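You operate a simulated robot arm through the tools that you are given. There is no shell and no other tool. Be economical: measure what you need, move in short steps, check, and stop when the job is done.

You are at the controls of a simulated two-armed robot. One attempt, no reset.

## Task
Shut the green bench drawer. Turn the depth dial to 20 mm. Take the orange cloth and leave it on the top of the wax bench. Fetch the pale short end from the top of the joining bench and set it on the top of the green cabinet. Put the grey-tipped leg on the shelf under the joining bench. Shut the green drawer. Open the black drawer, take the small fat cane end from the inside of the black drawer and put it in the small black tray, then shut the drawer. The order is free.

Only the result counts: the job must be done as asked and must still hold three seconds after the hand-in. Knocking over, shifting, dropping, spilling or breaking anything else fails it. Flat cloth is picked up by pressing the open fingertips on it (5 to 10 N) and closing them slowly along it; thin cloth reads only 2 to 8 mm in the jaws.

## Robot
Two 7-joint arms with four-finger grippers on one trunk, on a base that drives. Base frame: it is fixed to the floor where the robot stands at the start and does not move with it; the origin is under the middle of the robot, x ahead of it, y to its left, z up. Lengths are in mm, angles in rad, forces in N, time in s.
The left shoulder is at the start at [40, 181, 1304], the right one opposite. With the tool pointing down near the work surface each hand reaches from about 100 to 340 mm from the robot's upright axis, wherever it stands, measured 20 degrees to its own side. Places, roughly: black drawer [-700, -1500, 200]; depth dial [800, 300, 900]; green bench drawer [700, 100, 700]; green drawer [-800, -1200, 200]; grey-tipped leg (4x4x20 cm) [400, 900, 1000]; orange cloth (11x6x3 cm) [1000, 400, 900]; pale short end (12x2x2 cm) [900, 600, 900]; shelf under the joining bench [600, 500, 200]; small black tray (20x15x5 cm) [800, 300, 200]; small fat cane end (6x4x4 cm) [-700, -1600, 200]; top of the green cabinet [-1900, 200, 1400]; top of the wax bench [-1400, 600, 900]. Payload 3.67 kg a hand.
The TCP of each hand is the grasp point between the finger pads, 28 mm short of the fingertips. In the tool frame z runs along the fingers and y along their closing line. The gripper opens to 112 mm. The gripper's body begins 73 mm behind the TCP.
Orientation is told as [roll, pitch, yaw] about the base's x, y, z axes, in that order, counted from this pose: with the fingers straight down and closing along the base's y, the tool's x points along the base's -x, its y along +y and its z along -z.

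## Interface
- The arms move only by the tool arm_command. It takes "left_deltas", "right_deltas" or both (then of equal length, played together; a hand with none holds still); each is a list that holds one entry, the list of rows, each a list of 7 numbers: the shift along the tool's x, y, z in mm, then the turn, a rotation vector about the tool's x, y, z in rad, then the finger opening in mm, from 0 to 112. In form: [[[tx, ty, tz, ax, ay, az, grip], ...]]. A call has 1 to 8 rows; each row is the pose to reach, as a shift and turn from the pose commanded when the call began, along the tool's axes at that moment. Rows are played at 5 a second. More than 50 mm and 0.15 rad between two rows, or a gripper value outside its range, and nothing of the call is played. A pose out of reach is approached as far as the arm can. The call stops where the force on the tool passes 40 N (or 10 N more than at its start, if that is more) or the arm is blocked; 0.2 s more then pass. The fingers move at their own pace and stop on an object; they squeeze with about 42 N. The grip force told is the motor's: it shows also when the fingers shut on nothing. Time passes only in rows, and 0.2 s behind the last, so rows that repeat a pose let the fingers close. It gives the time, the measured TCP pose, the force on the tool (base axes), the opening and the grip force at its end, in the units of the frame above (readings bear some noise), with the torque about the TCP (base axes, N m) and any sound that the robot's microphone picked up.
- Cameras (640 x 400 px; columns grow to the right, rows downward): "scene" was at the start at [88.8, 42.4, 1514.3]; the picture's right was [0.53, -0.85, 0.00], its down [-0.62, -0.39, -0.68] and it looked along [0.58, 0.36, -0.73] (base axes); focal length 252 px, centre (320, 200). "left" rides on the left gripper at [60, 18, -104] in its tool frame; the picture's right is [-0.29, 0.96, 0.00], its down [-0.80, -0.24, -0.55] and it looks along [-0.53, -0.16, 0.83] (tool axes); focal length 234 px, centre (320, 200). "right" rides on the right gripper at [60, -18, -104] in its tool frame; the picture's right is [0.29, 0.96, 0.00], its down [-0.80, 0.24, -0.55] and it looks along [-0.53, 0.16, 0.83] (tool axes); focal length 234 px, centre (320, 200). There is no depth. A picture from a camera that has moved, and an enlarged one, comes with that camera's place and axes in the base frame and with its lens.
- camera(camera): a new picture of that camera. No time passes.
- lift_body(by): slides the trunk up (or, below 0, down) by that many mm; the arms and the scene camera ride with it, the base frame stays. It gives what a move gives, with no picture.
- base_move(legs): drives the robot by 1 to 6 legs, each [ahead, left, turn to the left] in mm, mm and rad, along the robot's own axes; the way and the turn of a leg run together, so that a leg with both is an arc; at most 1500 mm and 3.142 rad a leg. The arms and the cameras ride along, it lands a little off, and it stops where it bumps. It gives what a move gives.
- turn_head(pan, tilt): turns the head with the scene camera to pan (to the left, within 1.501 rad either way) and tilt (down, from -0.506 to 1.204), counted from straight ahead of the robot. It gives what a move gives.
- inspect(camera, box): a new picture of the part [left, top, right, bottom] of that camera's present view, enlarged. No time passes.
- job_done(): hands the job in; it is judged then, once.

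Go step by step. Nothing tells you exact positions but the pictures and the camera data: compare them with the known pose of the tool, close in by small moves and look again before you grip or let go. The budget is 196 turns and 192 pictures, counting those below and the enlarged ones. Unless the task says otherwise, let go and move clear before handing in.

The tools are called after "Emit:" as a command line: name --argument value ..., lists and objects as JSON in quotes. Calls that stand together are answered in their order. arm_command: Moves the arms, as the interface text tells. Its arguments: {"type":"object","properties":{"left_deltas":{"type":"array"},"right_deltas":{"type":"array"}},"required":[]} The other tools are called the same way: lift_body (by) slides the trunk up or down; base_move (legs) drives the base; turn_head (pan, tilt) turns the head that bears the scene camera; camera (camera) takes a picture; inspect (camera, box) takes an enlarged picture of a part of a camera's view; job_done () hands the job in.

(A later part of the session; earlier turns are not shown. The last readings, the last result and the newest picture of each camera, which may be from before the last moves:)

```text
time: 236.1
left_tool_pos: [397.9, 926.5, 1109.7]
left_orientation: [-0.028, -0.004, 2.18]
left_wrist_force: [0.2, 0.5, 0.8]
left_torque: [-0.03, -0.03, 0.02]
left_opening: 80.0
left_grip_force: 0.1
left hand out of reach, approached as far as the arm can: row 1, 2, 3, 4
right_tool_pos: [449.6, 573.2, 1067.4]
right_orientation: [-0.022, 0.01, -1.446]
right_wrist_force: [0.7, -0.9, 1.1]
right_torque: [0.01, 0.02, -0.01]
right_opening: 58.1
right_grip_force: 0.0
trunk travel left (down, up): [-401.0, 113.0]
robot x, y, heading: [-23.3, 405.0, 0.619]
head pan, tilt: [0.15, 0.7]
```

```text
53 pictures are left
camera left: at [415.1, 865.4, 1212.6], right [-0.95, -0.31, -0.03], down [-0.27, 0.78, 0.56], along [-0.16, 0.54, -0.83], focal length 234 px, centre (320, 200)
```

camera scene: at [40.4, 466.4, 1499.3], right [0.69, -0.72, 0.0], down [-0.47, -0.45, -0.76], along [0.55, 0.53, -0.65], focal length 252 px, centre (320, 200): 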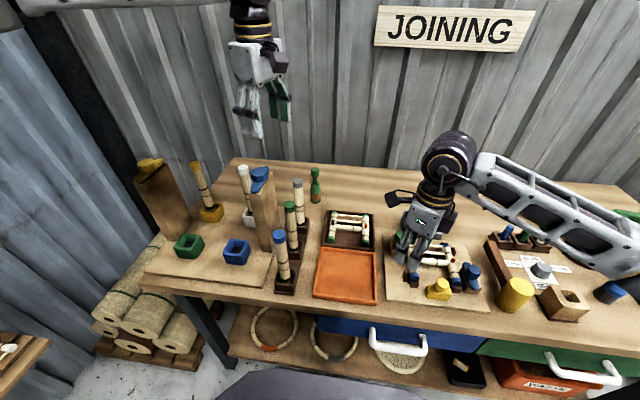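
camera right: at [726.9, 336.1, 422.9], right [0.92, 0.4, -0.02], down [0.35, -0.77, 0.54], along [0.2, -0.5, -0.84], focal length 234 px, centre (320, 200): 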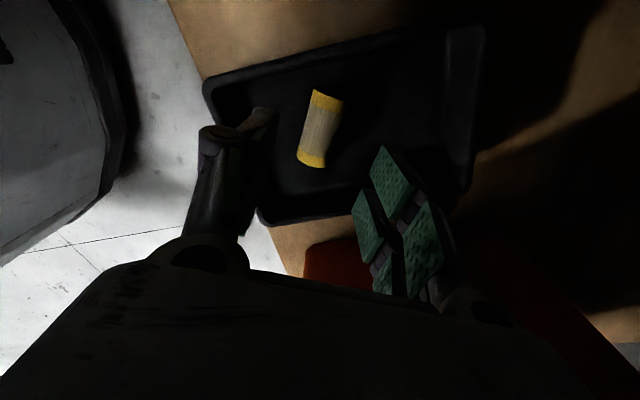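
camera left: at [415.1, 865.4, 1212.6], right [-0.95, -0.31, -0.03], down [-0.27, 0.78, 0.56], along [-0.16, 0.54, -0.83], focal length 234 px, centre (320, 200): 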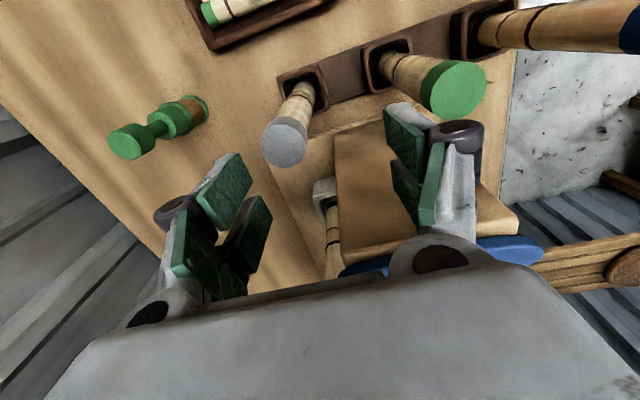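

The left arm is again at a limit in this posture. As with the stick, I'll raise it and turn the robot right 0.4 so the left shoulder leads.

Emit:
arm_command --left_deltas '[[[0, 0, -45, 0, 0, 0, 80], [0, 10, -90, 0, 0, 0, 80], [0, 20, -135, 0, 0, 0, 80], [0, 30, -170, 0, 0, 0, 80]]]'

Emit:
base_move --legs '[[0, 0, -0.45]]'

Emit:
arm_command --left_deltas '[[[-40, 0, 0, 0, 0, -0.09, 80], [-80, 0, 0, 0, 0, -0.18, 80], [-120, 0, 0, 0, 0, -0.27, 80], [-160, 0, 0, 0, 0, -0.36, 80], [-190, 0, 0, 0, 0, -0.45, 80]]]'

Emit:
camera --camera "left"

```text
time: 237.1
left_tool_pos: [369.1, 907.4, 1279.3]
left_orientation: [-0.027, -0.001, 2.182]
left_wrist_force: [0.0, 0.8, -0.4]
left_torque: [0.03, -0.06, 0.01]
left_opening: 80.0
left_grip_force: 0.1
right_tool_pos: [450.8, 572.5, 1068.7]
right_orientation: [-0.023, 0.011, -1.447]
right_wrist_force: [-0.5, 0.2, 0.2]
right_torque: [-0.02, -0.01, 0.0]
right_opening: 57.9
right_grip_force: 0.1
trunk travel left (down, up): [-401.0, 113.0]
robot x, y, heading: [-24.0, 406.0, 0.618]
head pan, tilt: [0.15, 0.7]
```

```text
time: 238.9
left_tool_pos: [549.1, 686.8, 1279.0]
left_orientation: [-0.027, -0.004, 1.732]
left_wrist_force: [-0.1, 0.1, 0.8]
left_torque: [0.01, -0.04, 0.02]
left_opening: 80.1
left_grip_force: 0.0
right_tool_pos: [476.4, 351.6, 1068.3]
right_orientation: [-0.021, 0.01, -1.896]
right_wrist_force: [-0.3, -0.2, -0.4]
right_torque: [-0.01, 0.0, -0.01]
right_opening: 57.9
right_grip_force: 0.1
trunk travel left (down, up): [-401.0, 113.0]
robot x, y, heading: [-22.2, 407.7, 0.166]
head pan, tilt: [0.15, 0.7]
```

```text
time: 240.1
left_tool_pos: [517.2, 876.9, 1280.0]
left_orientation: [-0.025, 0.006, 2.181]
left_wrist_force: [0.0, 0.2, -0.3]
left_torque: [0.01, 0.02, 0.01]
left_opening: 79.9
left_grip_force: 0.0
right_tool_pos: [476.4, 351.0, 1067.8]
right_orientation: [-0.022, 0.01, -1.895]
right_wrist_force: [0.5, 0.0, 0.1]
right_torque: [0.0, 0.02, -0.02]
right_opening: 57.8
right_grip_force: 0.0
trunk travel left (down, up): [-401.0, 113.0]
robot x, y, heading: [-23.9, 402.4, 0.169]
head pan, tilt: [0.15, 0.7]
```

```text
52 pictures are left
camera left: at [534.2, 815.5, 1384.9], right [-0.95, -0.31, -0.03], down [-0.28, 0.79, 0.55], along [-0.15, 0.53, -0.83], focal length 234 px, centre (320, 200)
```

left: 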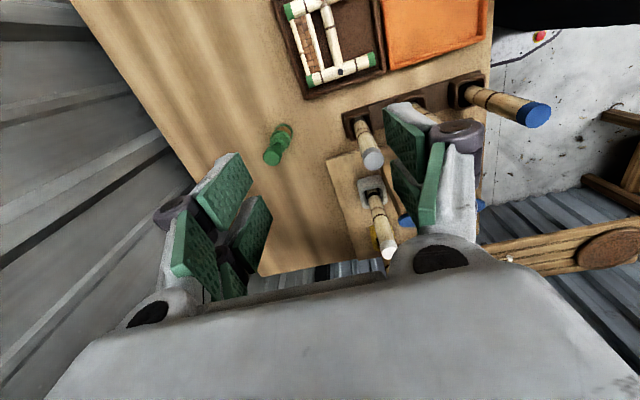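

Reach is fine now. Moving over the tip (n 881, m 512) and down.

Emit:
arm_command --left_deltas '[[[-40, 20, 0, 0, 0, 0, 80], [-80, 40, 0, 0, 0, 0, 80], [-93, 47, 0, 0, 0, 0, 80], [-93, 47, 45, 0, 0, 0, 80], [-93, 47, 90, 0, 0, 0, 80], [-93, 47, 135, 0, 0, 0, 80], [-93, 47, 165, 0, 0, 0, 80]]]'

Emit:
camera --camera "left"

```text
time: 241.7
left_tool_pos: [433.6, 927.6, 1113.0]
left_orientation: [-0.025, 0.007, 2.182]
left_wrist_force: [1.1, -1.3, -0.8]
left_torque: [-0.01, 0.04, -0.01]
left_opening: 80.1
left_grip_force: 0.1
right_tool_pos: [476.1, 351.9, 1067.4]
right_orientation: [-0.023, 0.013, -1.895]
right_wrist_force: [0.4, 0.0, 0.4]
right_torque: [-0.03, -0.02, -0.02]
right_opening: 58.2
right_grip_force: 0.1
trunk travel left (down, up): [-401.0, 113.0]
robot x, y, heading: [-24.9, 406.0, 0.167]
head pan, tilt: [0.15, 0.7]
```

```text
51 pictures are left
camera left: at [450.0, 867.2, 1218.0], right [-0.95, -0.31, -0.03], down [-0.27, 0.79, 0.55], along [-0.15, 0.53, -0.83], focal length 234 px, centre (320, 200)
```

left: 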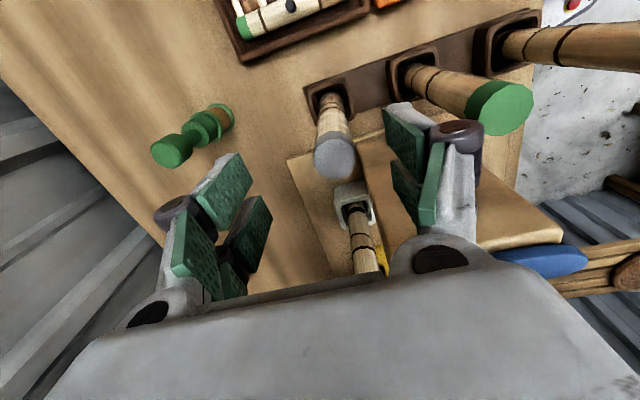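

Almost over it: shift 9 mm toward me and 5 mm left, then descend around the leg.

Emit:
arm_command --left_deltas '[[[-5, 9, 10, 0, 0, 0, 80], [-5, 9, 35, 0, 0, 0, 80], [-5, 9, 65, 0, 0, 0, 80], [-5, 9, 95, 0, 0, 0, 80]]]'

Emit:
camera --camera "left"

Emit:
inspect --camera "scene" --box '[120, 40, 330, 260]'

```text
time: 242.7
left_tool_pos: [422.2, 925.0, 1015.3]
left_orientation: [-0.026, 0.008, 2.183]
left_wrist_force: [-0.2, 0.6, -0.1]
left_torque: [-0.02, 0.03, 0.02]
left_opening: 79.8
left_grip_force: 0.0
right_tool_pos: [476.6, 351.6, 1067.8]
right_orientation: [-0.023, 0.01, -1.893]
right_wrist_force: [-0.1, 0.0, -0.3]
right_torque: [-0.03, 0.04, -0.02]
right_opening: 58.1
right_grip_force: 0.0
trunk travel left (down, up): [-401.0, 113.0]
robot x, y, heading: [-25.0, 406.7, 0.172]
head pan, tilt: [0.15, 0.7]
```

```text
50 pictures are left
camera left: at [439.6, 864.7, 1120.3], right [-0.95, -0.31, -0.03], down [-0.27, 0.79, 0.55], along [-0.15, 0.53, -0.83], focal length 234 px, centre (320, 200)
```

left: 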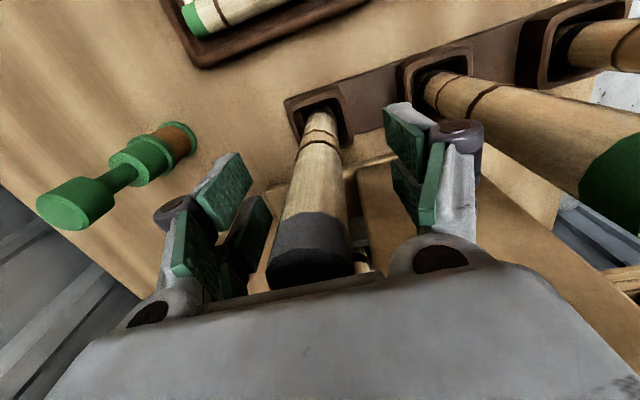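

```text
1.82 times, centred on (225, 150) of scene
camera zoom: at [76.7, 435.3, 1499.6], right [0.31, -0.95, 0.0], down [-0.61, -0.2, -0.76], along [0.73, 0.24, -0.64], focal length 457 px, centre (493, 291)
```

zoom: 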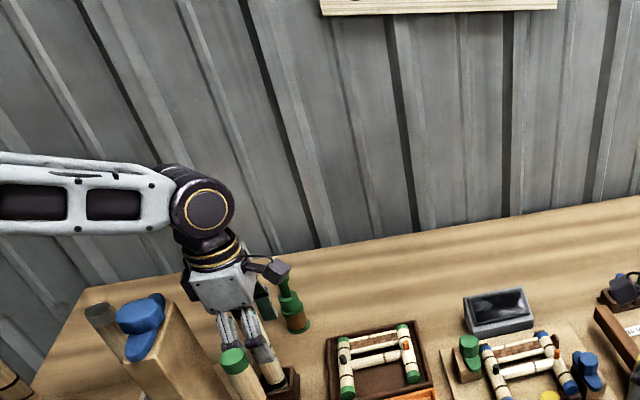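

The leg is between the fingers. Closing, then lifting.

Emit:
arm_command --left_deltas '[[[0, 0, 0, 0, 0, 0, 55], [0, 0, 0, 0, 0, 0, 40], [0, 0, 0, 0, 0, 0, 25], [0, 0, 0, 0, 0, 0, 20], [0, 0, 0, 0, 0, 0, 20]]]'

Emit:
arm_command --left_deltas '[[[0, 0, -15, 0, 0, 0, 20], [0, 0, -40, 0, 0, 0, 20], [0, 0, -80, 0, 0, 0, 20], [0, 0, -120, 0, 0, 0, 20], [0, 0, -160, 0, 0, 0, 20], [0, 0, -200, 0, 0, 0, 20]]]'

Emit:
camera --camera "scene"

Emit:
camera --camera "left"

```text
time: 243.9
left_tool_pos: [423.1, 925.4, 1016.2]
left_orientation: [-0.023, 0.007, 2.182]
left_wrist_force: [0.1, 0.6, -0.4]
left_torque: [0.02, 0.04, -0.01]
left_opening: 28.2
left_grip_force: 42.2
right_tool_pos: [476.1, 351.0, 1066.5]
right_orientation: [-0.023, 0.011, -1.897]
right_wrist_force: [0.3, 0.0, -0.8]
right_torque: [0.02, -0.01, -0.02]
right_opening: 57.7
right_grip_force: 0.1
trunk travel left (down, up): [-401.0, 113.0]
robot x, y, heading: [-22.8, 404.7, 0.166]
head pan, tilt: [0.15, 0.7]
```

```text
time: 245.3
left_tool_pos: [416.7, 922.7, 1217.8]
left_orientation: [-0.024, 0.004, 2.182]
left_wrist_force: [0.2, -0.1, 0.0]
left_torque: [0.05, -0.05, 0.04]
left_opening: 28.1
left_grip_force: 42.3
right_tool_pos: [475.9, 350.7, 1068.5]
right_orientation: [-0.024, 0.014, -1.895]
right_wrist_force: [-0.4, -0.5, 0.9]
right_torque: [-0.02, -0.04, -0.02]
right_opening: 58.0
right_grip_force: 0.1
trunk travel left (down, up): [-401.0, 113.0]
robot x, y, heading: [-22.7, 407.1, 0.166]
head pan, tilt: [0.15, 0.7]
```

```text
48 pictures are left
camera scene: at [76.0, 433.8, 1499.7], right [0.31, -0.95, 0.0], down [-0.61, -0.2, -0.77], along [0.73, 0.24, -0.64], focal length 252 px, centre (320, 200)
```

scene: 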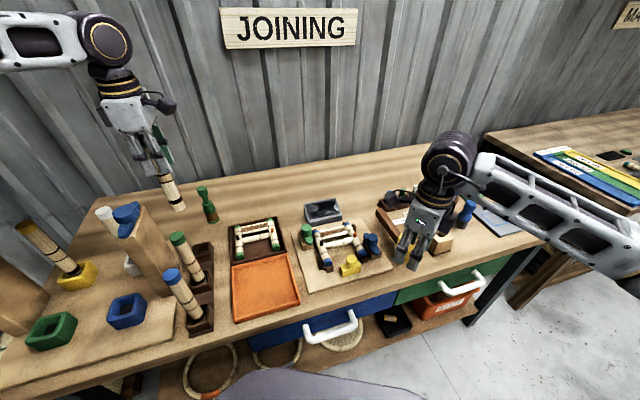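

```text
47 pictures are left
camera left: at [434.1, 863.1, 1322.2], right [-0.95, -0.31, -0.03], down [-0.27, 0.79, 0.56], along [-0.15, 0.53, -0.83], focal length 234 px, centre (320, 200)
```

left: 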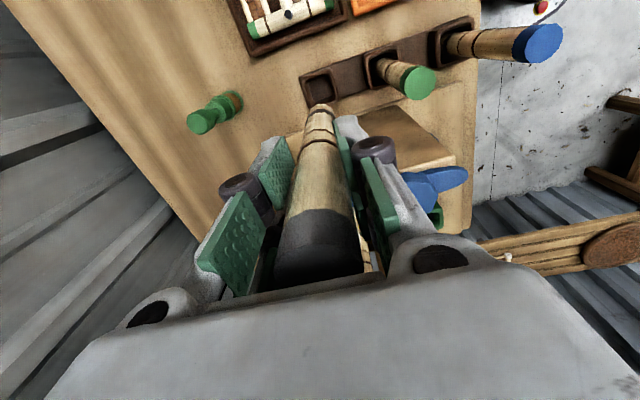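

The leg is held. I'll raise the trunk so it clears its neighbours, back away, and square up to the bench.

Emit:
lift_body --by 105

Emit:
base_move --legs '[[-315, -152, 0], [0, 0, 0.448]]'

Emit:
arm_command --right_deltas '[[[0, 0, -5, 0, 0, 0, 58], [0, 0, -10, 0, 0, 0, 40]]]' --left_deltas '[[[0, 0, 0, -0.012, 0, 0, 20], [0, 0, 0, -0.024, 0, 0, 20]]]'

Emit:
turn_head --pan 0.1 --tilt 0.7

Emit:
camera --camera "scene"

```text
time: 246.7
left_tool_pos: [418.5, 924.1, 1322.4]
left_orientation: [-0.026, 0.005, 2.182]
left_wrist_force: [0.2, -0.1, -0.7]
left_torque: [-0.02, 0.01, -0.01]
left_opening: 27.9
left_grip_force: 42.1
right_tool_pos: [476.6, 350.9, 1172.8]
right_orientation: [-0.022, 0.011, -1.896]
right_wrist_force: [-0.3, -0.2, -0.6]
right_torque: [-0.02, -0.04, 0.01]
right_opening: 58.3
right_grip_force: 0.0
trunk travel left (down, up): [-506.0, 8.0]
robot x, y, heading: [-24.8, 405.1, 0.172]
head pan, tilt: [0.15, 0.7]
```

```text
time: 250.4
left_tool_pos: [-136.8, 860.9, 1322.7]
left_orientation: [-0.027, 0.004, 2.632]
left_wrist_force: [0.1, 0.7, -0.8]
left_torque: [-0.01, 0.01, -0.01]
left_opening: 27.5
left_grip_force: 41.6
right_tool_pos: [164.2, 370.8, 1172.3]
right_orientation: [-0.024, 0.011, -1.447]
right_wrist_force: [0.0, -0.1, 0.3]
right_torque: [0.02, -0.02, -0.02]
right_opening: 58.1
right_grip_force: 0.0
trunk travel left (down, up): [-506.0, 8.0]
robot x, y, heading: [-312.2, 201.2, 0.618]
head pan, tilt: [0.15, 0.7]
```

```text
time: 251.0
left_tool_pos: [-137.7, 862.0, 1323.0]
left_orientation: [-0.002, 0.007, 2.633]
left_wrist_force: [-0.5, 0.8, 0.8]
left_torque: [-0.03, 0.02, 0.01]
left_opening: 27.8
left_grip_force: 42.2
right_tool_pos: [164.7, 371.1, 1183.6]
right_orientation: [-0.025, 0.012, -1.446]
right_wrist_force: [0.6, -0.9, -0.2]
right_torque: [-0.01, 0.02, 0.01]
right_opening: 39.9
right_grip_force: 0.1
trunk travel left (down, up): [-506.0, 8.0]
robot x, y, heading: [-310.5, 200.1, 0.62]
head pan, tilt: [0.15, 0.7]
```

```text
time: 251.6
left_tool_pos: [-137.9, 861.2, 1322.6]
left_orientation: [-0.002, 0.009, 2.633]
left_wrist_force: [0.9, 0.1, -0.8]
left_torque: [0.0, 0.01, 0.05]
left_opening: 28.0
left_grip_force: 41.7
right_tool_pos: [164.4, 370.7, 1184.0]
right_orientation: [-0.024, 0.01, -1.446]
right_wrist_force: [0.3, -0.3, 0.7]
right_torque: [0.02, -0.01, 0.01]
right_opening: 40.3
right_grip_force: 0.0
trunk travel left (down, up): [-506.0, 8.0]
robot x, y, heading: [-310.3, 201.9, 0.62]
head pan, tilt: [0.099, 0.7]
```

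```text
46 pictures are left
camera scene: at [-228.6, 268.4, 1604.8], right [0.66, -0.75, 0.0], down [-0.48, -0.42, -0.76], along [0.58, 0.5, -0.64], focal length 252 px, centre (320, 200)
```

scene: 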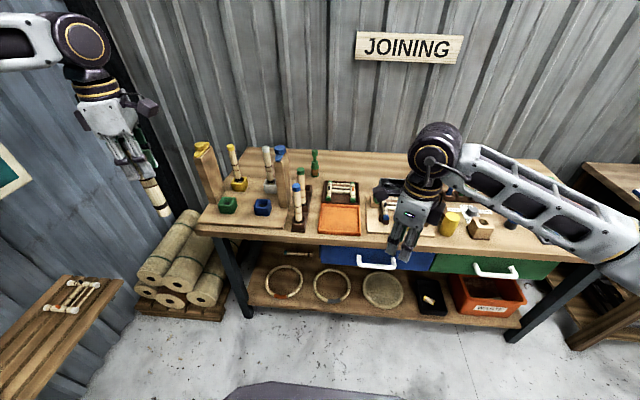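

I'll swing the left hand with the leg in front of its shoulder and move the right hand out to the side, before lowering the trunk.

Emit:
arm_command --left_deltas '[[[31, 12, 0, 0, 0, 0.056, 20], [62, 24, 0, 0, 0, 0.112, 20], [93, 37, 0, 0, 0, 0.168, 20], [124, 49, 0, 0, 0, 0.224, 20], [156, 61, 0, 0, 0, 0.28, 20], [187, 73, 0, 0, 0, 0.336, 20], [218, 85, 0, 0, 0, 0.392, 20], [249, 98, 0, 0, 0, 0.448, 20]]]' --right_deltas '[[[-40, -5, 0, 0, 0, 0, 40], [-80, -10, 0, 0, 0, 0, 40], [-120, -15, 0, 0, 0, 0, 40], [-160, -20, 0, 0, 0, 0, 40], [-200, -25, 0, 0, 0, 0, 40], [-240, -30, 0, 0, 0, 0, 40], [-280, -35, 0, 0, 0, 0, 40], [-320, -39, 0, 0, 0, 0, 40]]]'

Emit:
lift_body --by -400

Emit:
camera --camera "scene"

```text
time: 253.4
left_tool_pos: [29.6, 654.1, 1323.7]
left_orientation: [-0.005, 0.006, 2.184]
left_wrist_force: [-0.7, -0.1, -0.8]
left_torque: [0.03, 0.0, -0.02]
left_opening: 27.7
left_grip_force: 42.6
right_tool_pos: [167.7, 47.5, 1177.4]
right_orientation: [-0.022, 0.012, -1.443]
right_wrist_force: [-0.2, -0.5, -0.2]
right_torque: [0.04, -0.02, 0.01]
right_opening: 40.1
right_grip_force: 0.2
trunk travel left (down, up): [-506.0, 8.0]
robot x, y, heading: [-309.2, 204.1, 0.627]
head pan, tilt: [0.099, 0.7]
```

```text
time: 257.2
left_tool_pos: [30.9, 655.6, 923.8]
left_orientation: [-0.005, 0.006, 2.184]
left_wrist_force: [0.1, -0.1, -0.1]
left_torque: [0.0, 0.0, -0.01]
left_opening: 28.1
left_grip_force: 42.1
right_tool_pos: [166.2, 47.8, 778.2]
right_orientation: [-0.022, 0.01, -1.445]
right_wrist_force: [0.0, -0.5, 0.2]
right_torque: [-0.01, 0.0, 0.03]
right_opening: 40.1
right_grip_force: 0.2
trunk travel left (down, up): [-106.0, 408.0]
robot x, y, heading: [-311.0, 201.2, 0.622]
head pan, tilt: [0.099, 0.7]
```

```text
45 pictures are left
camera scene: at [-228.7, 268.2, 1204.6], right [0.66, -0.75, 0.0], down [-0.48, -0.42, -0.76], along [0.58, 0.5, -0.64], focal length 252 px, centre (320, 200)
```

scene: 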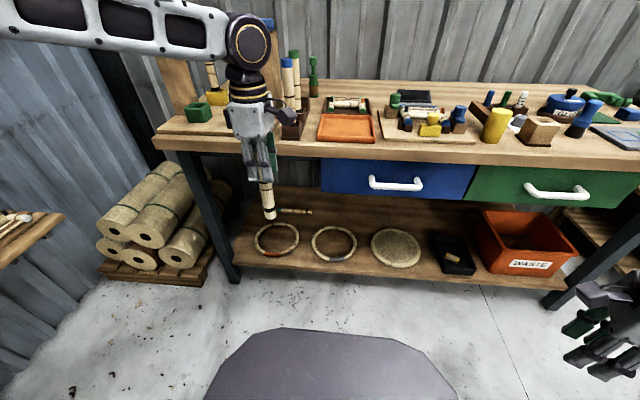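

Now the rest of the trunk travel and the left arm straight down in front of the bench.

Emit:
lift_body --by -104

Emit:
arm_command --left_deltas '[[[0, 0, 45, 0, 0, 0, 20], [0, 0, 90, 0, 0, 0, 20], [0, 0, 135, 0, 0, 0, 20], [0, 0, 180, 0, 0, 0, 20], [0, 0, 225, 0, 0, 0, 20], [0, 0, 270, 0, 0, 0, 20], [0, 0, 315, 0, 0, 0, 20], [0, 0, 360, 0, 0, 0, 20]]]'

Emit:
camera --camera "scene"

```text
time: 258.6
left_tool_pos: [29.3, 654.6, 820.0]
left_orientation: [-0.001, 0.005, 2.183]
left_wrist_force: [0.6, 0.0, -0.9]
left_torque: [0.02, 0.0, 0.0]
left_opening: 27.4
left_grip_force: 42.1
right_tool_pos: [166.4, 48.2, 675.5]
right_orientation: [-0.024, 0.01, -1.446]
right_wrist_force: [0.3, -0.1, -0.3]
right_torque: [-0.02, 0.01, 0.03]
right_opening: 40.1
right_grip_force: 0.0
trunk travel left (down, up): [-2.0, 512.0]
robot x, y, heading: [-308.5, 199.7, 0.621]
head pan, tilt: [0.099, 0.7]
```

```text
time: 260.4
left_tool_pos: [-5.6, 663.6, 490.5]
left_orientation: [-0.006, 0.008, 2.184]
left_wrist_force: [0.4, 0.5, -0.7]
left_torque: [0.0, 0.0, -0.01]
left_opening: 27.8
left_grip_force: 42.0
left hand out of reach, approached as far as the arm can: row 7, 8
right_tool_pos: [166.9, 48.2, 675.7]
right_orientation: [-0.024, 0.01, -1.445]
right_wrist_force: [-0.1, -0.6, 0.3]
right_torque: [0.03, 0.02, 0.02]
right_opening: 39.8
right_grip_force: 0.1
trunk travel left (down, up): [-2.0, 512.0]
robot x, y, heading: [-310.1, 201.2, 0.618]
head pan, tilt: [0.099, 0.7]
```

```text
44 pictures are left
camera scene: at [-228.5, 268.5, 1101.9], right [0.66, -0.75, 0.0], down [-0.48, -0.42, -0.76], along [0.58, 0.5, -0.64], focal length 252 px, centre (320, 200)
```

scene: 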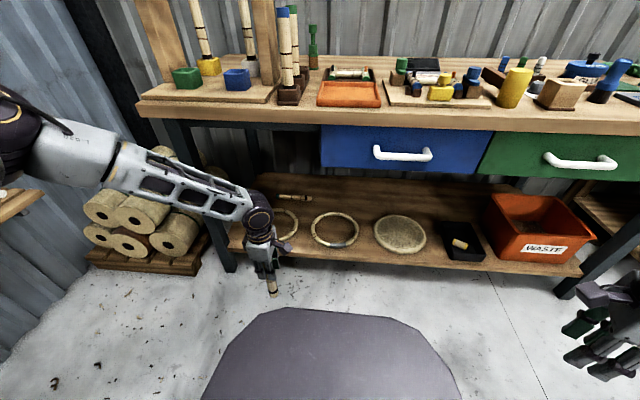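

The left elbow is stuck high. I'll raise the hand again, back off, stretch the arm straight ahead, and then swing it down extended.

Emit:
arm_command --left_deltas '[[[0, 0, -45, 0, 0, 0, 20], [0, 0, -90, 0, 0, 0, 20], [0, 0, -135, 0, 0, 0, 20], [0, 0, -180, 0, 0, 0, 20], [0, 0, -220, 0, 0, 0, 20]]]'

Emit:
base_move --legs '[[-200, 0, 0]]'

Emit:
arm_command --left_deltas '[[[25, -45, 0, 0, 0, 0, 20], [30, -90, 0, 0, 0, 0, 20], [30, -135, 0, 0, 0, 0, 20], [30, -180, 0, 0, 0, 0, 20], [30, -215, 0, 0, 0, 0, 20]]]'

Emit:
arm_command --left_deltas '[[[0, 0, 45, 0, 0, 0, 20], [0, 0, 90, 0, 0, 0, 20], [0, 0, 135, 0, 0, 0, 20], [0, 5, 180, 0, 0, 0, 20], [0, 10, 225, 0, 0, 0, 20], [0, 20, 260, 0, 0, 0, 20], [0, 30, 300, 0, 0, 0, 20]]]'

Emit:
camera --camera "scene"

```text
time: 261.6
left_tool_pos: [-3.3, 665.8, 706.8]
left_orientation: [-0.006, 0.006, 2.183]
left_wrist_force: [0.3, -0.5, -0.3]
left_torque: [0.02, 0.02, -0.03]
left_opening: 27.6
left_grip_force: 42.1
right_tool_pos: [165.8, 48.3, 674.3]
right_orientation: [-0.024, 0.011, -1.446]
right_wrist_force: [-0.2, -0.4, 0.3]
right_torque: [-0.01, -0.03, 0.0]
right_opening: 40.2
right_grip_force: 0.1
trunk travel left (down, up): [-2.0, 512.0]
robot x, y, heading: [-307.8, 199.9, 0.62]
head pan, tilt: [0.099, 0.7]
```

```text
time: 263.2
left_tool_pos: [-165.9, 550.4, 707.9]
left_orientation: [-0.007, 0.007, 2.184]
left_wrist_force: [0.3, -0.3, -0.3]
left_torque: [-0.03, -0.01, -0.02]
left_opening: 27.2
left_grip_force: 42.0
right_tool_pos: [5.2, -67.0, 676.2]
right_orientation: [-0.021, 0.011, -1.445]
right_wrist_force: [-0.7, -0.6, -0.3]
right_torque: [0.01, 0.01, 0.02]
right_opening: 39.9
right_grip_force: 0.1
trunk travel left (down, up): [-2.0, 512.0]
robot x, y, heading: [-472.4, 85.6, 0.619]
head pan, tilt: [0.099, 0.7]
```

```text
refused: row 1 steps farther than a row can; nothing moved
```

```text
time: 264.8
left_tool_pos: [-215.3, 542.1, 447.4]
left_orientation: [-0.004, 0.008, 2.185]
left_wrist_force: [-0.1, 0.2, -0.9]
left_torque: [-0.01, 0.02, 0.0]
left_opening: 27.4
left_grip_force: 42.3
left hand out of reach, approached as far as the arm can: row 6, 7
right_tool_pos: [6.4, -67.2, 676.4]
right_orientation: [-0.022, 0.012, -1.443]
right_wrist_force: [-0.5, 0.1, 0.2]
right_torque: [0.02, -0.01, -0.01]
right_opening: 39.8
right_grip_force: 0.1
trunk travel left (down, up): [-2.0, 512.0]
robot x, y, heading: [-476.0, 82.9, 0.621]
head pan, tilt: [0.099, 0.7]
```

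```text
43 pictures are left
camera scene: at [-390.1, 153.3, 1101.9], right [0.66, -0.75, 0.0], down [-0.48, -0.42, -0.76], along [0.58, 0.5, -0.64], focal length 252 px, centre (320, 200)
```

scene: 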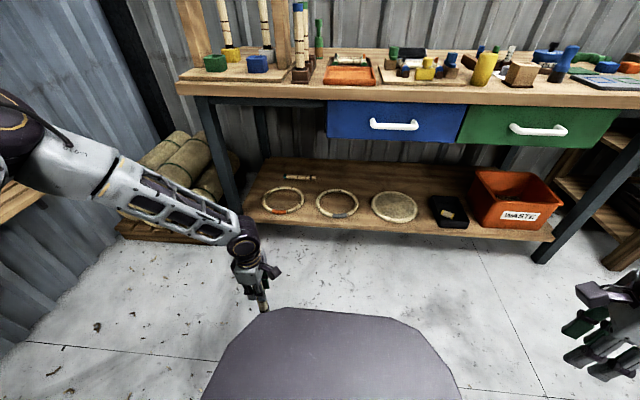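

One call was refused for a large step, so it lowered without extending. Raise again and now extend properly.

Emit:
arm_command --left_deltas '[[[0, 0, -45, 0, 0, 0, 20], [0, 0, -90, 0, 0, 0, 20], [0, 0, -135, 0, 0, 0, 20], [0, -20, -180, 0, 0, 0, 20], [5, -60, -205, 0, 0, 0, 20], [10, -105, -205, 0, 0, 0, 20], [15, -150, -205, 0, 0, 0, 20], [20, -195, -205, 0, 0, 0, 20]]]'

Emit:
arm_command --left_deltas '[[[0, -25, 20, 0, 0, 0, 20], [0, -35, 60, 0, 0, 0, 20], [0, -35, 105, 0, 0, 0, 20], [0, -30, 150, 0, 0, 0, 20], [0, -25, 190, 0, 0, 0, 20], [0, -20, 230, 0, 0, 0, 20], [0, -10, 270, 0, 0, 0, 20], [0, 0, 310, 0, 0, 0, 20]]]'

Emit:
camera --camera "scene"

```text
time: 266.6
left_tool_pos: [-65.0, 634.9, 651.6]
left_orientation: [-0.005, 0.007, 2.184]
left_wrist_force: [0.1, 0.4, -1.2]
left_torque: [-0.02, -0.01, 0.01]
left_opening: 27.4
left_grip_force: 41.7
left hand out of reach, approached as far as the arm can: row 8
right_tool_pos: [6.2, -66.9, 675.4]
right_orientation: [-0.024, 0.011, -1.443]
right_wrist_force: [-0.2, -0.7, -0.3]
right_torque: [0.02, -0.02, 0.0]
right_opening: 40.0
right_grip_force: 0.1
trunk travel left (down, up): [-2.0, 512.0]
robot x, y, heading: [-468.9, 84.6, 0.62]
head pan, tilt: [0.099, 0.7]
```

```text
time: 268.4
left_tool_pos: [-174.1, 634.0, 469.2]
left_orientation: [-0.004, 0.008, 2.186]
left_wrist_force: [0.4, 0.5, 0.1]
left_torque: [-0.01, 0.02, -0.03]
left_opening: 27.4
left_grip_force: 41.9
left hand out of reach, approached as far as the arm can: row 1, 2, 3, 4, 5, 6, 7, 8
right_tool_pos: [5.6, -66.4, 674.8]
right_orientation: [-0.023, 0.01, -1.443]
right_wrist_force: [0.2, 0.0, -0.3]
right_torque: [-0.02, -0.02, -0.03]
right_opening: 39.8
right_grip_force: 0.1
trunk travel left (down, up): [-2.0, 512.0]
robot x, y, heading: [-471.6, 83.5, 0.618]
head pan, tilt: [0.099, 0.7]
```

```text
42 pictures are left
camera scene: at [-390.0, 153.2, 1101.9], right [0.66, -0.75, 0.0], down [-0.48, -0.42, -0.76], along [0.57, 0.5, -0.64], focal length 252 px, centre (320, 200)
```

scene: 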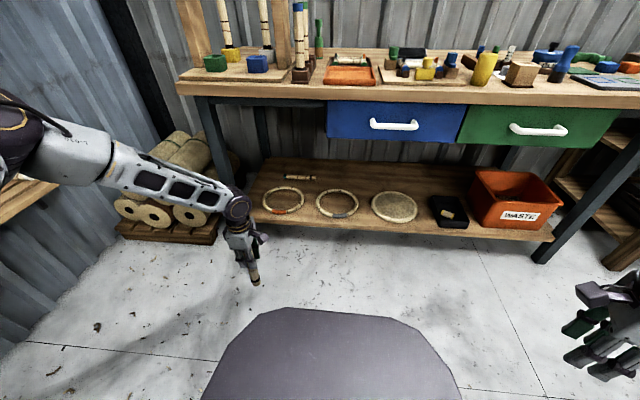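

Going lower pushes the hand outward, so the wrist yaw seems to be the limit. I'll rise a little, turn the wrist clockwise, and try lowering again.

Emit:
arm_command --left_deltas '[[[0, 0, -40, 0, 0, 0.1, 20], [15, 0, -80, 0, 0, 0.24, 20], [30, 0, -120, 0, 0, 0.38, 20], [45, 0, -120, 0, 0, 0.52, 20], [60, 0, -120, 0, 0, 0.66, 20], [75, 0, -120, 0, 0, 0.8, 20], [90, 0, -120, 0, 0, 0.94, 20], [100, 0, -120, 0, 0, 1.08, 20]]]'

Emit:
arm_command --left_deltas '[[[0, 0, 40, 0, 0, 0.1, 20], [0, 0, 80, 0, 0, 0.2, 20], [0, 0, 120, 0, 0, 0.3, 20], [0, 0, 160, 0, 0, 0.4, 20], [0, 0, 200, 0, 0, 0.49, 20], [0, 0, 230, 0, 0, 0.49, 20]]]'

```text
time: 270.2
left_tool_pos: [-114.2, 555.4, 589.7]
left_orientation: [-0.006, -0.002, 1.103]
left_wrist_force: [0.4, 0.2, -0.3]
left_torque: [-0.01, -0.02, 0.05]
left_opening: 27.8
left_grip_force: 42.0
right_tool_pos: [6.9, -67.2, 675.0]
right_orientation: [-0.023, 0.01, -1.443]
right_wrist_force: [0.0, 0.3, 0.8]
right_torque: [0.0, -0.03, 0.0]
right_opening: 40.0
right_grip_force: 0.0
trunk travel left (down, up): [-2.0, 512.0]
robot x, y, heading: [-471.7, 84.5, 0.618]
head pan, tilt: [0.099, 0.7]
```

```text
time: 271.6
left_tool_pos: [-189.6, 571.7, 461.0]
left_orientation: [-0.006, -0.006, 0.615]
left_wrist_force: [0.5, 0.6, -1.7]
left_torque: [0.0, 0.01, -0.04]
left_opening: 27.5
left_grip_force: 42.4
left hand out of reach, approached as far as the arm can: row 1, 2, 3, 4, 5, 6
right_tool_pos: [5.9, -66.4, 675.5]
right_orientation: [-0.022, 0.012, -1.442]
right_wrist_force: [0.3, -0.8, 0.2]
right_torque: [0.0, 0.0, -0.01]
right_opening: 40.1
right_grip_force: 0.1
trunk travel left (down, up): [-2.0, 512.0]
robot x, y, heading: [-470.7, 90.2, 0.617]
head pan, tilt: [0.099, 0.7]
```

Yaw makes no difference; the elbow is the issue. I'll try moving the hand outward to the left (like the starting posture), lowering there, and coming back in low.

Emit:
arm_command --left_deltas '[[[0, 45, 0, 0, 0, 0, 20], [0, 90, 0, 0, 0, 0, 20], [0, 135, 0, 0, 0, 0, 20], [0, 180, 0, 0, 0, 0, 20], [0, 220, 20, 0, 0, 0, 20], [0, 240, 60, 0, 0, 0, 20], [0, 240, 100, 0, 0, 0, 20], [0, 240, 140, 0, 0, 0, 20]]]'

Emit:
camera --camera "scene"

```text
time: 273.4
left_tool_pos: [-350.6, 769.1, 387.0]
left_orientation: [-0.005, -0.005, 0.616]
left_wrist_force: [-0.2, 0.1, -0.9]
left_torque: [-0.02, -0.02, 0.0]
left_opening: 27.4
left_grip_force: 42.1
left hand out of reach, approached as far as the arm can: row 7, 8
right_tool_pos: [6.5, -66.4, 676.7]
right_orientation: [-0.022, 0.011, -1.444]
right_wrist_force: [0.7, 1.0, -0.9]
right_torque: [0.02, -0.01, -0.02]
right_opening: 40.2
right_grip_force: 0.1
trunk travel left (down, up): [-2.0, 512.0]
robot x, y, heading: [-469.6, 88.7, 0.621]
head pan, tilt: [0.099, 0.7]
```

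```text
41 pictures are left
camera scene: at [-390.5, 153.8, 1101.9], right [0.66, -0.75, 0.0], down [-0.48, -0.43, -0.76], along [0.57, 0.5, -0.64], focal length 252 px, centre (320, 200)
```

scene: 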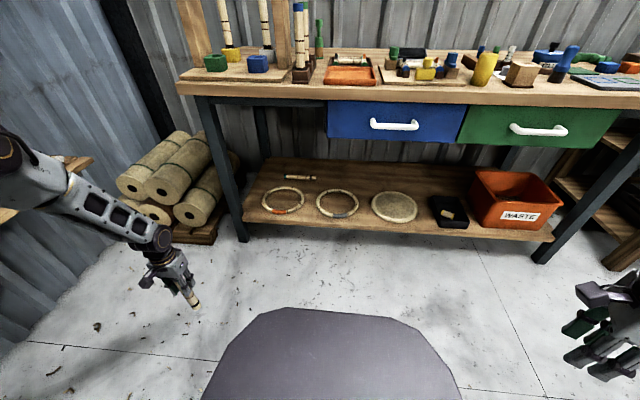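

The hand got down to z 387 out there. One quick test: come back inward while staying low.

Emit:
arm_command --left_deltas '[[[0, -40, 0, 0, 0, 0, 20], [0, -80, 0, 0, 0, 0, 20], [0, -120, 0, 0, 0, 0, 20], [0, -160, 0, 0, 0, 0, 20], [0, -200, 0, 0, 0, 0, 20], [0, -240, 0, 0, 0, 0, 20], [0, -280, 0, 0, 0, 0, 20]]]'

```text
time: 275.0
left_tool_pos: [-225.7, 556.0, 435.6]
left_orientation: [-0.007, -0.006, 0.616]
left_wrist_force: [-0.1, -0.1, -0.7]
left_torque: [-0.02, 0.02, 0.04]
left_opening: 27.5
left_grip_force: 42.5
left hand out of reach, approached as far as the arm can: row 3, 4, 5, 6, 7
right_tool_pos: [5.8, -66.2, 674.5]
right_orientation: [-0.023, 0.011, -1.443]
right_wrist_force: [1.1, 0.9, 0.0]
right_torque: [-0.02, 0.01, 0.01]
right_opening: 40.1
right_grip_force: 0.1
trunk travel left (down, up): [-2.0, 512.0]
robot x, y, heading: [-471.9, 86.8, 0.618]
head pan, tilt: [0.099, 0.7]
```

The left arm can't get low enough, so I'll re-grasp with the right hand: stand the leg for a moment on a free spot at the front of the bench top (n≈680, m≈−310). First raise everything and drive there.

Emit:
lift_body --by 300

Emit:
arm_command --left_deltas '[[[0, 0, -48, 0, 0, 0, 20], [0, 0, -96, 0, 0, 0, 20], [0, 0, -144, 0, 0, 0, 20], [0, 0, -192, 0, 0, 0, 20], [0, 0, -240, 0, 0, 0, 20], [0, 0, -288, 0, 0, 0, 20], [0, 0, -336, 0, 0, 0, 20], [0, 0, -384, 0, 0, 0, 20]]]'

Emit:
base_move --legs '[[0, -650, -0.004], [450, 0, 0]]'

Emit:
turn_head --pan 0.0 --tilt 0.8

Emit:
camera --camera "scene"

```text
time: 278.0
left_tool_pos: [-226.0, 556.3, 734.1]
left_orientation: [-0.006, -0.006, 0.614]
left_wrist_force: [0.7, 0.3, -0.4]
left_torque: [-0.02, 0.03, 0.02]
left_opening: 27.3
left_grip_force: 41.7
right_tool_pos: [5.8, -66.3, 974.5]
right_orientation: [-0.023, 0.01, -1.444]
right_wrist_force: [-0.2, 0.2, -0.5]
right_torque: [-0.03, 0.01, 0.0]
right_opening: 40.0
right_grip_force: 0.0
trunk travel left (down, up): [-302.0, 212.0]
robot x, y, heading: [-470.9, 89.3, 0.618]
head pan, tilt: [0.099, 0.7]
```

```text
time: 279.8
left_tool_pos: [-230.0, 556.8, 1116.2]
left_orientation: [-0.008, -0.005, 0.614]
left_wrist_force: [-0.6, -0.5, -0.9]
left_torque: [0.01, -0.02, -0.01]
left_opening: 27.8
left_grip_force: 42.1
right_tool_pos: [5.0, -67.9, 973.6]
right_orientation: [-0.024, 0.01, -1.444]
right_wrist_force: [0.3, -0.3, 0.0]
right_torque: [0.04, -0.02, -0.01]
right_opening: 40.2
right_grip_force: 0.0
trunk travel left (down, up): [-302.0, 212.0]
robot x, y, heading: [-473.5, 82.7, 0.62]
head pan, tilt: [0.099, 0.7]
```

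```text
time: 286.0
left_tool_pos: [516.3, 285.2, 1116.4]
left_orientation: [-0.008, -0.005, 0.622]
left_wrist_force: [-0.1, -0.3, -1.1]
left_torque: [-0.01, -0.01, 0.01]
left_opening: 27.5
left_grip_force: 42.3
right_tool_pos: [756.1, -337.4, 973.8]
right_orientation: [-0.023, 0.01, -1.436]
right_wrist_force: [-0.2, 0.3, -0.8]
right_torque: [-0.01, 0.02, 0.02]
right_opening: 40.2
right_grip_force: 0.0
trunk travel left (down, up): [-302.0, 212.0]
robot x, y, heading: [280.0, -190.1, 0.629]
head pan, tilt: [0.099, 0.7]
```

```text
time: 286.6
left_tool_pos: [516.2, 285.5, 1114.8]
left_orientation: [-0.006, -0.006, 0.624]
left_wrist_force: [0.5, -0.4, -0.9]
left_torque: [0.02, 0.01, 0.02]
left_opening: 27.4
left_grip_force: 41.5
right_tool_pos: [755.8, -337.1, 973.3]
right_orientation: [-0.022, 0.011, -1.434]
right_wrist_force: [0.6, 0.0, 0.2]
right_torque: [-0.01, -0.01, 0.01]
right_opening: 40.0
right_grip_force: 0.1
trunk travel left (down, up): [-302.0, 212.0]
robot x, y, heading: [277.6, -188.5, 0.631]
head pan, tilt: [0.0, 0.799]
```

```text
40 pictures are left
camera scene: at [360.5, -129.9, 1392.5], right [0.59, -0.81, 0.0], down [-0.58, -0.42, -0.7], along [0.56, 0.41, -0.72], focal length 252 px, centre (320, 200)
```

scene: 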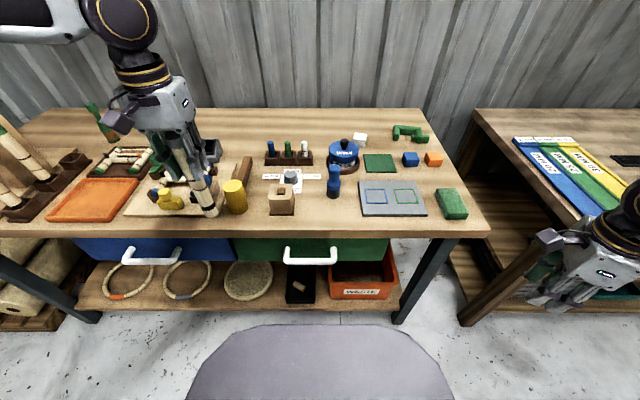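

The spot between the vase and the brush is free. Moving the left hand over there, slightly higher.

Emit:
arm_command --left_deltas '[[[0, 0, -45, 0, 0, 0, 20], [-18, -45, -50, 0, 0, 0, 20], [-36, -90, -50, 0, 0, 0, 20], [-54, -135, -50, 0, 0, 0, 20], [-72, -180, -50, 0, 0, 0, 20], [-89, -225, -50, 0, 0, 0, 20], [-89, -248, -50, 0, 0, 0, 20]]]'

Emit:
inspect --camera "scene" --box '[240, 70, 440, 250]'

Emit:
camera --camera "left"

```text
time: 288.2
left_tool_pos: [655.9, 190.6, 1164.6]
left_orientation: [-0.006, -0.004, 0.625]
left_wrist_force: [-0.3, 0.1, -1.3]
left_torque: [0.01, 0.0, 0.03]
left_opening: 27.2
left_grip_force: 41.7
left hand out of reach, approached as far as the arm can: row 5, 6, 7
right_tool_pos: [756.1, -337.7, 973.8]
right_orientation: [-0.023, 0.011, -1.435]
right_wrist_force: [-0.6, 0.1, -0.2]
right_torque: [0.04, -0.04, -0.01]
right_opening: 40.0
right_grip_force: 0.0
trunk travel left (down, up): [-302.0, 212.0]
robot x, y, heading: [280.3, -188.7, 0.631]
head pan, tilt: [0.0, 0.799]
```

```text
2.22 times, centred on (340, 160) of scene
camera zoom: at [359.7, -129.8, 1392.5], right [0.59, -0.81, 0.0], down [-0.58, -0.42, -0.7], along [0.56, 0.41, -0.72], focal length 559 px, centre (276, 289)
```

zoom: 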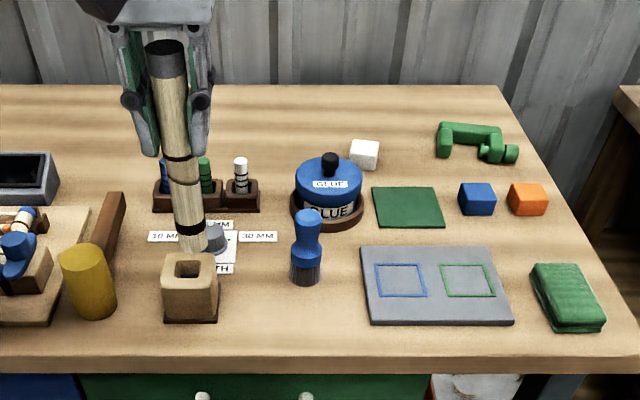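

```text
38 pictures are left
camera left: at [595.1, 170.4, 1268.8], right [-0.33, 0.95, -0.01], down [0.78, 0.27, 0.56], along [0.53, 0.18, -0.83], focal length 234 px, centre (320, 200)
```

left: 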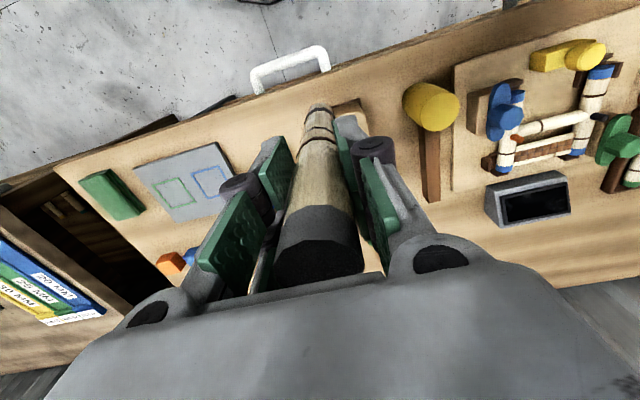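

The left arm is 90 mm short laterally, so I'll shift the base right 90 and ahead 28.

Emit:
base_move --legs '[[28, -88, -0.01]]'

Emit:
arm_command --left_deltas '[[[0, 0, 40, 0, 0, 0, 20], [0, 0, 80, 0, 0, 0, 20], [0, 0, 115, 0, 0, 0, 20]]]'

Emit:
inspect --camera "scene" --box '[240, 90, 440, 250]'

```text
time: 289.4
left_tool_pos: [735.1, 131.1, 1163.9]
left_orientation: [-0.006, -0.004, 0.615]
left_wrist_force: [0.4, -0.1, -0.8]
left_torque: [0.04, 0.0, 0.0]
left_opening: 27.6
left_grip_force: 42.3
right_tool_pos: [830.6, -396.3, 974.0]
right_orientation: [-0.021, 0.01, -1.443]
right_wrist_force: [1.1, -0.1, 0.5]
right_torque: [-0.02, 0.02, 0.0]
right_opening: 40.3
right_grip_force: 0.1
trunk travel left (down, up): [-302.0, 212.0]
robot x, y, heading: [350.2, -248.5, 0.627]
head pan, tilt: [0.0, 0.799]
```

```text
time: 290.2
left_tool_pos: [733.9, 131.3, 1049.5]
left_orientation: [-0.007, -0.005, 0.616]
left_wrist_force: [0.0, 0.0, -0.8]
left_torque: [-0.01, -0.02, 0.0]
left_opening: 27.5
left_grip_force: 42.4
right_tool_pos: [831.9, -395.9, 974.3]
right_orientation: [-0.022, 0.009, -1.444]
right_wrist_force: [0.3, -0.1, 0.2]
right_torque: [-0.02, -0.01, 0.0]
right_opening: 40.0
right_grip_force: 0.1
trunk travel left (down, up): [-302.0, 212.0]
robot x, y, heading: [354.2, -243.6, 0.615]
head pan, tilt: [0.0, 0.799]
```

```text
2.50 times, centred on (340, 170) of scene
camera zoom: at [437.0, -185.8, 1392.4], right [0.58, -0.81, 0.0], down [-0.58, -0.42, -0.7], along [0.57, 0.41, -0.72], focal length 629 px, centre (270, 275)
```

zoom: 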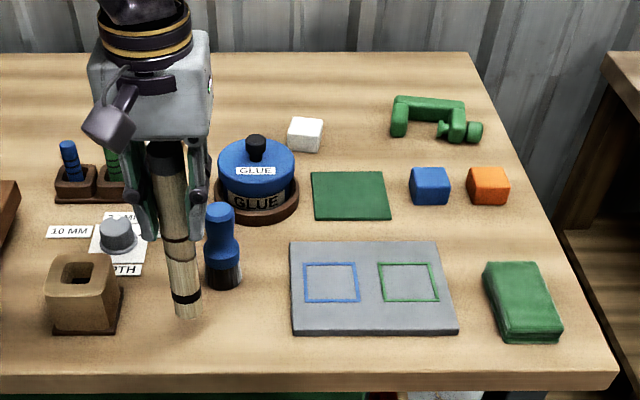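

The spot is good and the leg looks vertical. Lowering until it touches.

Emit:
arm_command --left_deltas '[[[0, 0, 12, 0, 0, 0, 20], [0, 0, 20, 0, 0, 0, 20], [0, 0, 25, 0, 0, 0, 20], [0, 0, 28, 0, 0, 0, 20], [0, 0, 31, 0, 0, 0, 20], [0, 0, 34, 0, 0, 0, 20], [0, 0, 37, 0, 0, 0, 20], [0, 0, 40, 0, 0, 0, 20]]]'

```text
time: 292.0
left_tool_pos: [735.9, 131.7, 1008.3]
left_orientation: [-0.009, -0.005, 0.615]
left_wrist_force: [0.1, -0.2, -0.9]
left_torque: [0.02, 0.04, 0.01]
left_opening: 27.5
left_grip_force: 42.1
right_tool_pos: [828.9, -396.3, 974.5]
right_orientation: [-0.023, 0.011, -1.443]
right_wrist_force: [-0.5, 0.2, 0.6]
right_torque: [-0.01, 0.03, -0.03]
right_opening: 40.2
right_grip_force: 0.0
trunk travel left (down, up): [-302.0, 212.0]
robot x, y, heading: [354.0, -247.9, 0.62]
head pan, tilt: [0.0, 0.799]
```

Emit:
arm_command --left_deltas '[[[0, 0, 2, 0, 0, 0, 20], [0, 0, 4, 0, 0, 0, 20], [0, 0, 6, 0, 0, 0, 20], [0, 0, 8, 0, 0, 0, 20], [0, 0, 10, 0, 0, 0, 20]]]'

Emit:
inspect --camera "scene" --box '[270, 130, 370, 230]'

```text
time: 293.1
left_tool_pos: [736.9, 130.2, 1006.2]
left_orientation: [-0.013, -0.013, 0.617]
left_wrist_force: [-6.2, -3.6, 16.0]
left_torque: [-0.67, 1.08, -0.05]
left_opening: 27.4
left_grip_force: 42.1
right_tool_pos: [830.2, -397.1, 974.5]
right_orientation: [-0.022, 0.01, -1.443]
right_wrist_force: [0.2, -0.2, 0.5]
right_torque: [0.01, 0.02, -0.03]
right_opening: 40.0
right_grip_force: 0.1
trunk travel left (down, up): [-302.0, 212.0]
robot x, y, heading: [352.0, -242.8, 0.618]
head pan, tilt: [0.0, 0.799]
stopped in row 5 (left hand): the force on the tool passed its limit at 43 N (the readings are from after the stop); the commanded pose is now the measured one
```

```text
4.00 times, centred on (320, 180) of scene
camera zoom: at [435.7, -186.8, 1392.4], right [0.58, -0.81, 0.0], down [-0.58, -0.42, -0.7], along [0.57, 0.41, -0.72], focal length 1006 px, centre (320, 280)
```

zoom: 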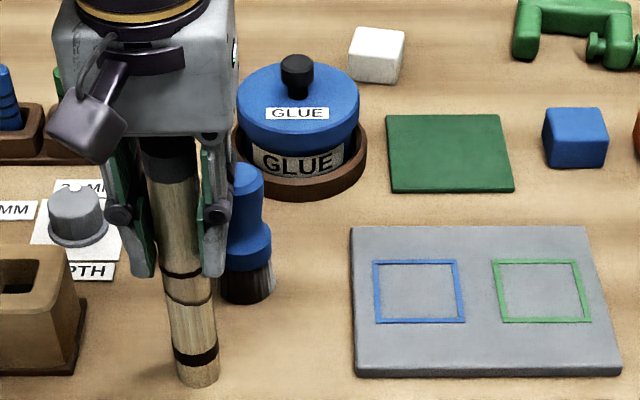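

Touching. I'll ease up 3 mm with a tiny tilt correction, then open slowly and look.

Emit:
arm_command --left_deltas '[[[0, 0, -3, -0.01, 0.01, 0, 20], [0, 0, -2, -0.01, 0.01, 0, 20], [0, 0, -2, -0.01, 0.01, 0, 29], [0, 0, -2, -0.01, 0.01, 0, 33], [0, 0, -2, -0.01, 0.01, 0, 40], [0, 0, -2, -0.01, 0.01, 0, 50], [0, 0, -2, -0.01, 0.01, 0, 50]]]'

Emit:
inspect --camera "scene" --box '[270, 130, 370, 230]'

```text
time: 294.7
left_tool_pos: [737.2, 131.2, 1006.4]
left_orientation: [-0.003, -0.003, 0.616]
left_wrist_force: [-0.6, 0.3, -1.2]
left_torque: [-0.05, 0.0, 0.0]
left_opening: 50.1
left_grip_force: 0.1
right_tool_pos: [828.7, -397.1, 974.0]
right_orientation: [-0.024, 0.01, -1.443]
right_wrist_force: [-0.7, 0.7, -0.1]
right_torque: [0.01, 0.0, -0.01]
right_opening: 39.9
right_grip_force: 0.1
trunk travel left (down, up): [-302.0, 212.0]
robot x, y, heading: [355.8, -243.7, 0.622]
head pan, tilt: [0.0, 0.799]
```

```text
4.00 times, centred on (320, 180) of scene
camera zoom: at [436.4, -186.5, 1392.5], right [0.58, -0.81, 0.0], down [-0.58, -0.42, -0.7], along [0.57, 0.41, -0.72], focal length 1006 px, centre (320, 280)
```

zoom: 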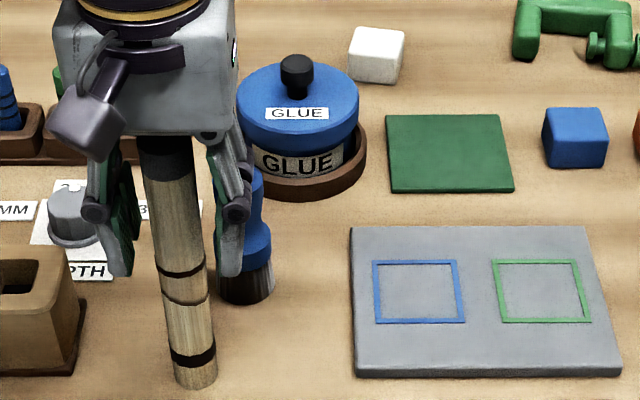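

The leg stands freely. Left hand goes straight up and away; right hand rises.

Emit:
arm_command --left_deltas '[[[0, 0, -40, 0, 0, 0, 50], [0, 0, -80, 0, 0, 0, 50], [0, 0, -120, 0, 0, 0, 50], [0, 0, -160, 0, 0, 0, 50], [0, 0, -200, 0, 0, 0, 50], [20, 30, -220, 0, 0, 0, 50], [50, 65, -220, 0, 0, 0, 50], [80, 100, -220, 0, 0, 0, 50]]]' --right_deltas '[[[0, 0, -25, 0, 0, 0, 48], [0, 0, -50, 0, 0, 0, 48], [0, 0, -75, 0, 0, 0, 48], [0, 0, -100, 0, 0, 0, 48], [0, 0, -125, 0, 0, 0, 48], [0, 0, -150, 0, 0, 0, 48], [0, 0, -175, 0, 0, 0, 48], [0, 0, -190, 0, 0, 0, 48]]]'

Emit:
arm_command --left_deltas '[[[30, 35, 0, 0, 0, 0, 50], [60, 70, 0, 0, 0, 0, 50], [90, 105, 0, 0, 0, 0, 50], [120, 140, 0, 0, 0, 0, 50]]]'

Emit:
camera --camera "scene"

```text
time: 296.5
left_tool_pos: [610.6, 165.7, 1227.3]
left_orientation: [-0.002, -0.003, 0.617]
left_wrist_force: [-0.3, -0.6, -0.9]
left_torque: [-0.02, -0.08, 0.01]
left_opening: 49.9
left_grip_force: 0.1
left hand out of reach, approached as far as the arm can: row 4, 5
right_tool_pos: [833.3, -397.8, 1166.1]
right_orientation: [-0.021, 0.009, -1.443]
right_wrist_force: [-0.5, 0.0, 0.0]
right_torque: [0.01, -0.06, -0.01]
right_opening: 48.3
right_grip_force: 0.1
trunk travel left (down, up): [-302.0, 212.0]
robot x, y, heading: [351.9, -246.5, 0.62]
head pan, tilt: [0.0, 0.799]
```

```text
time: 297.5
left_tool_pos: [431.9, 215.2, 1224.3]
left_orientation: [-0.001, -0.004, 0.616]
left_wrist_force: [-0.3, 0.0, 0.1]
left_torque: [-0.02, -0.04, -0.05]
left_opening: 50.2
left_grip_force: 0.0
right_tool_pos: [831.8, -398.9, 1166.1]
right_orientation: [-0.02, 0.012, -1.443]
right_wrist_force: [-1.6, 0.8, 1.0]
right_torque: [-0.05, -0.03, -0.02]
right_opening: 48.2
right_grip_force: 0.1
trunk travel left (down, up): [-302.0, 212.0]
robot x, y, heading: [353.0, -245.7, 0.614]
head pan, tilt: [0.0, 0.799]
```

```text
34 pictures are left
camera scene: at [433.4, -185.6, 1392.6], right [0.58, -0.81, 0.0], down [-0.58, -0.42, -0.7], along [0.57, 0.41, -0.72], focal length 252 px, centre (320, 200)
```

scene: 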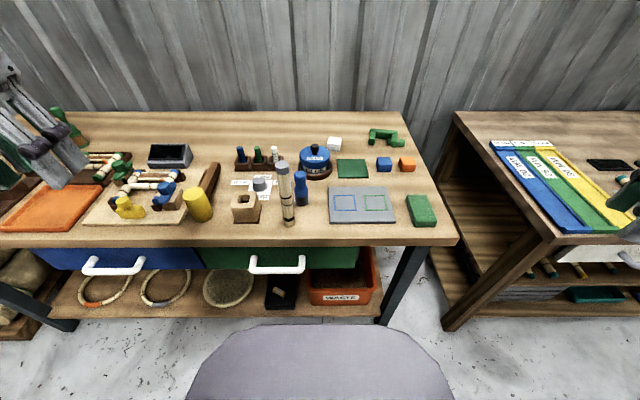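

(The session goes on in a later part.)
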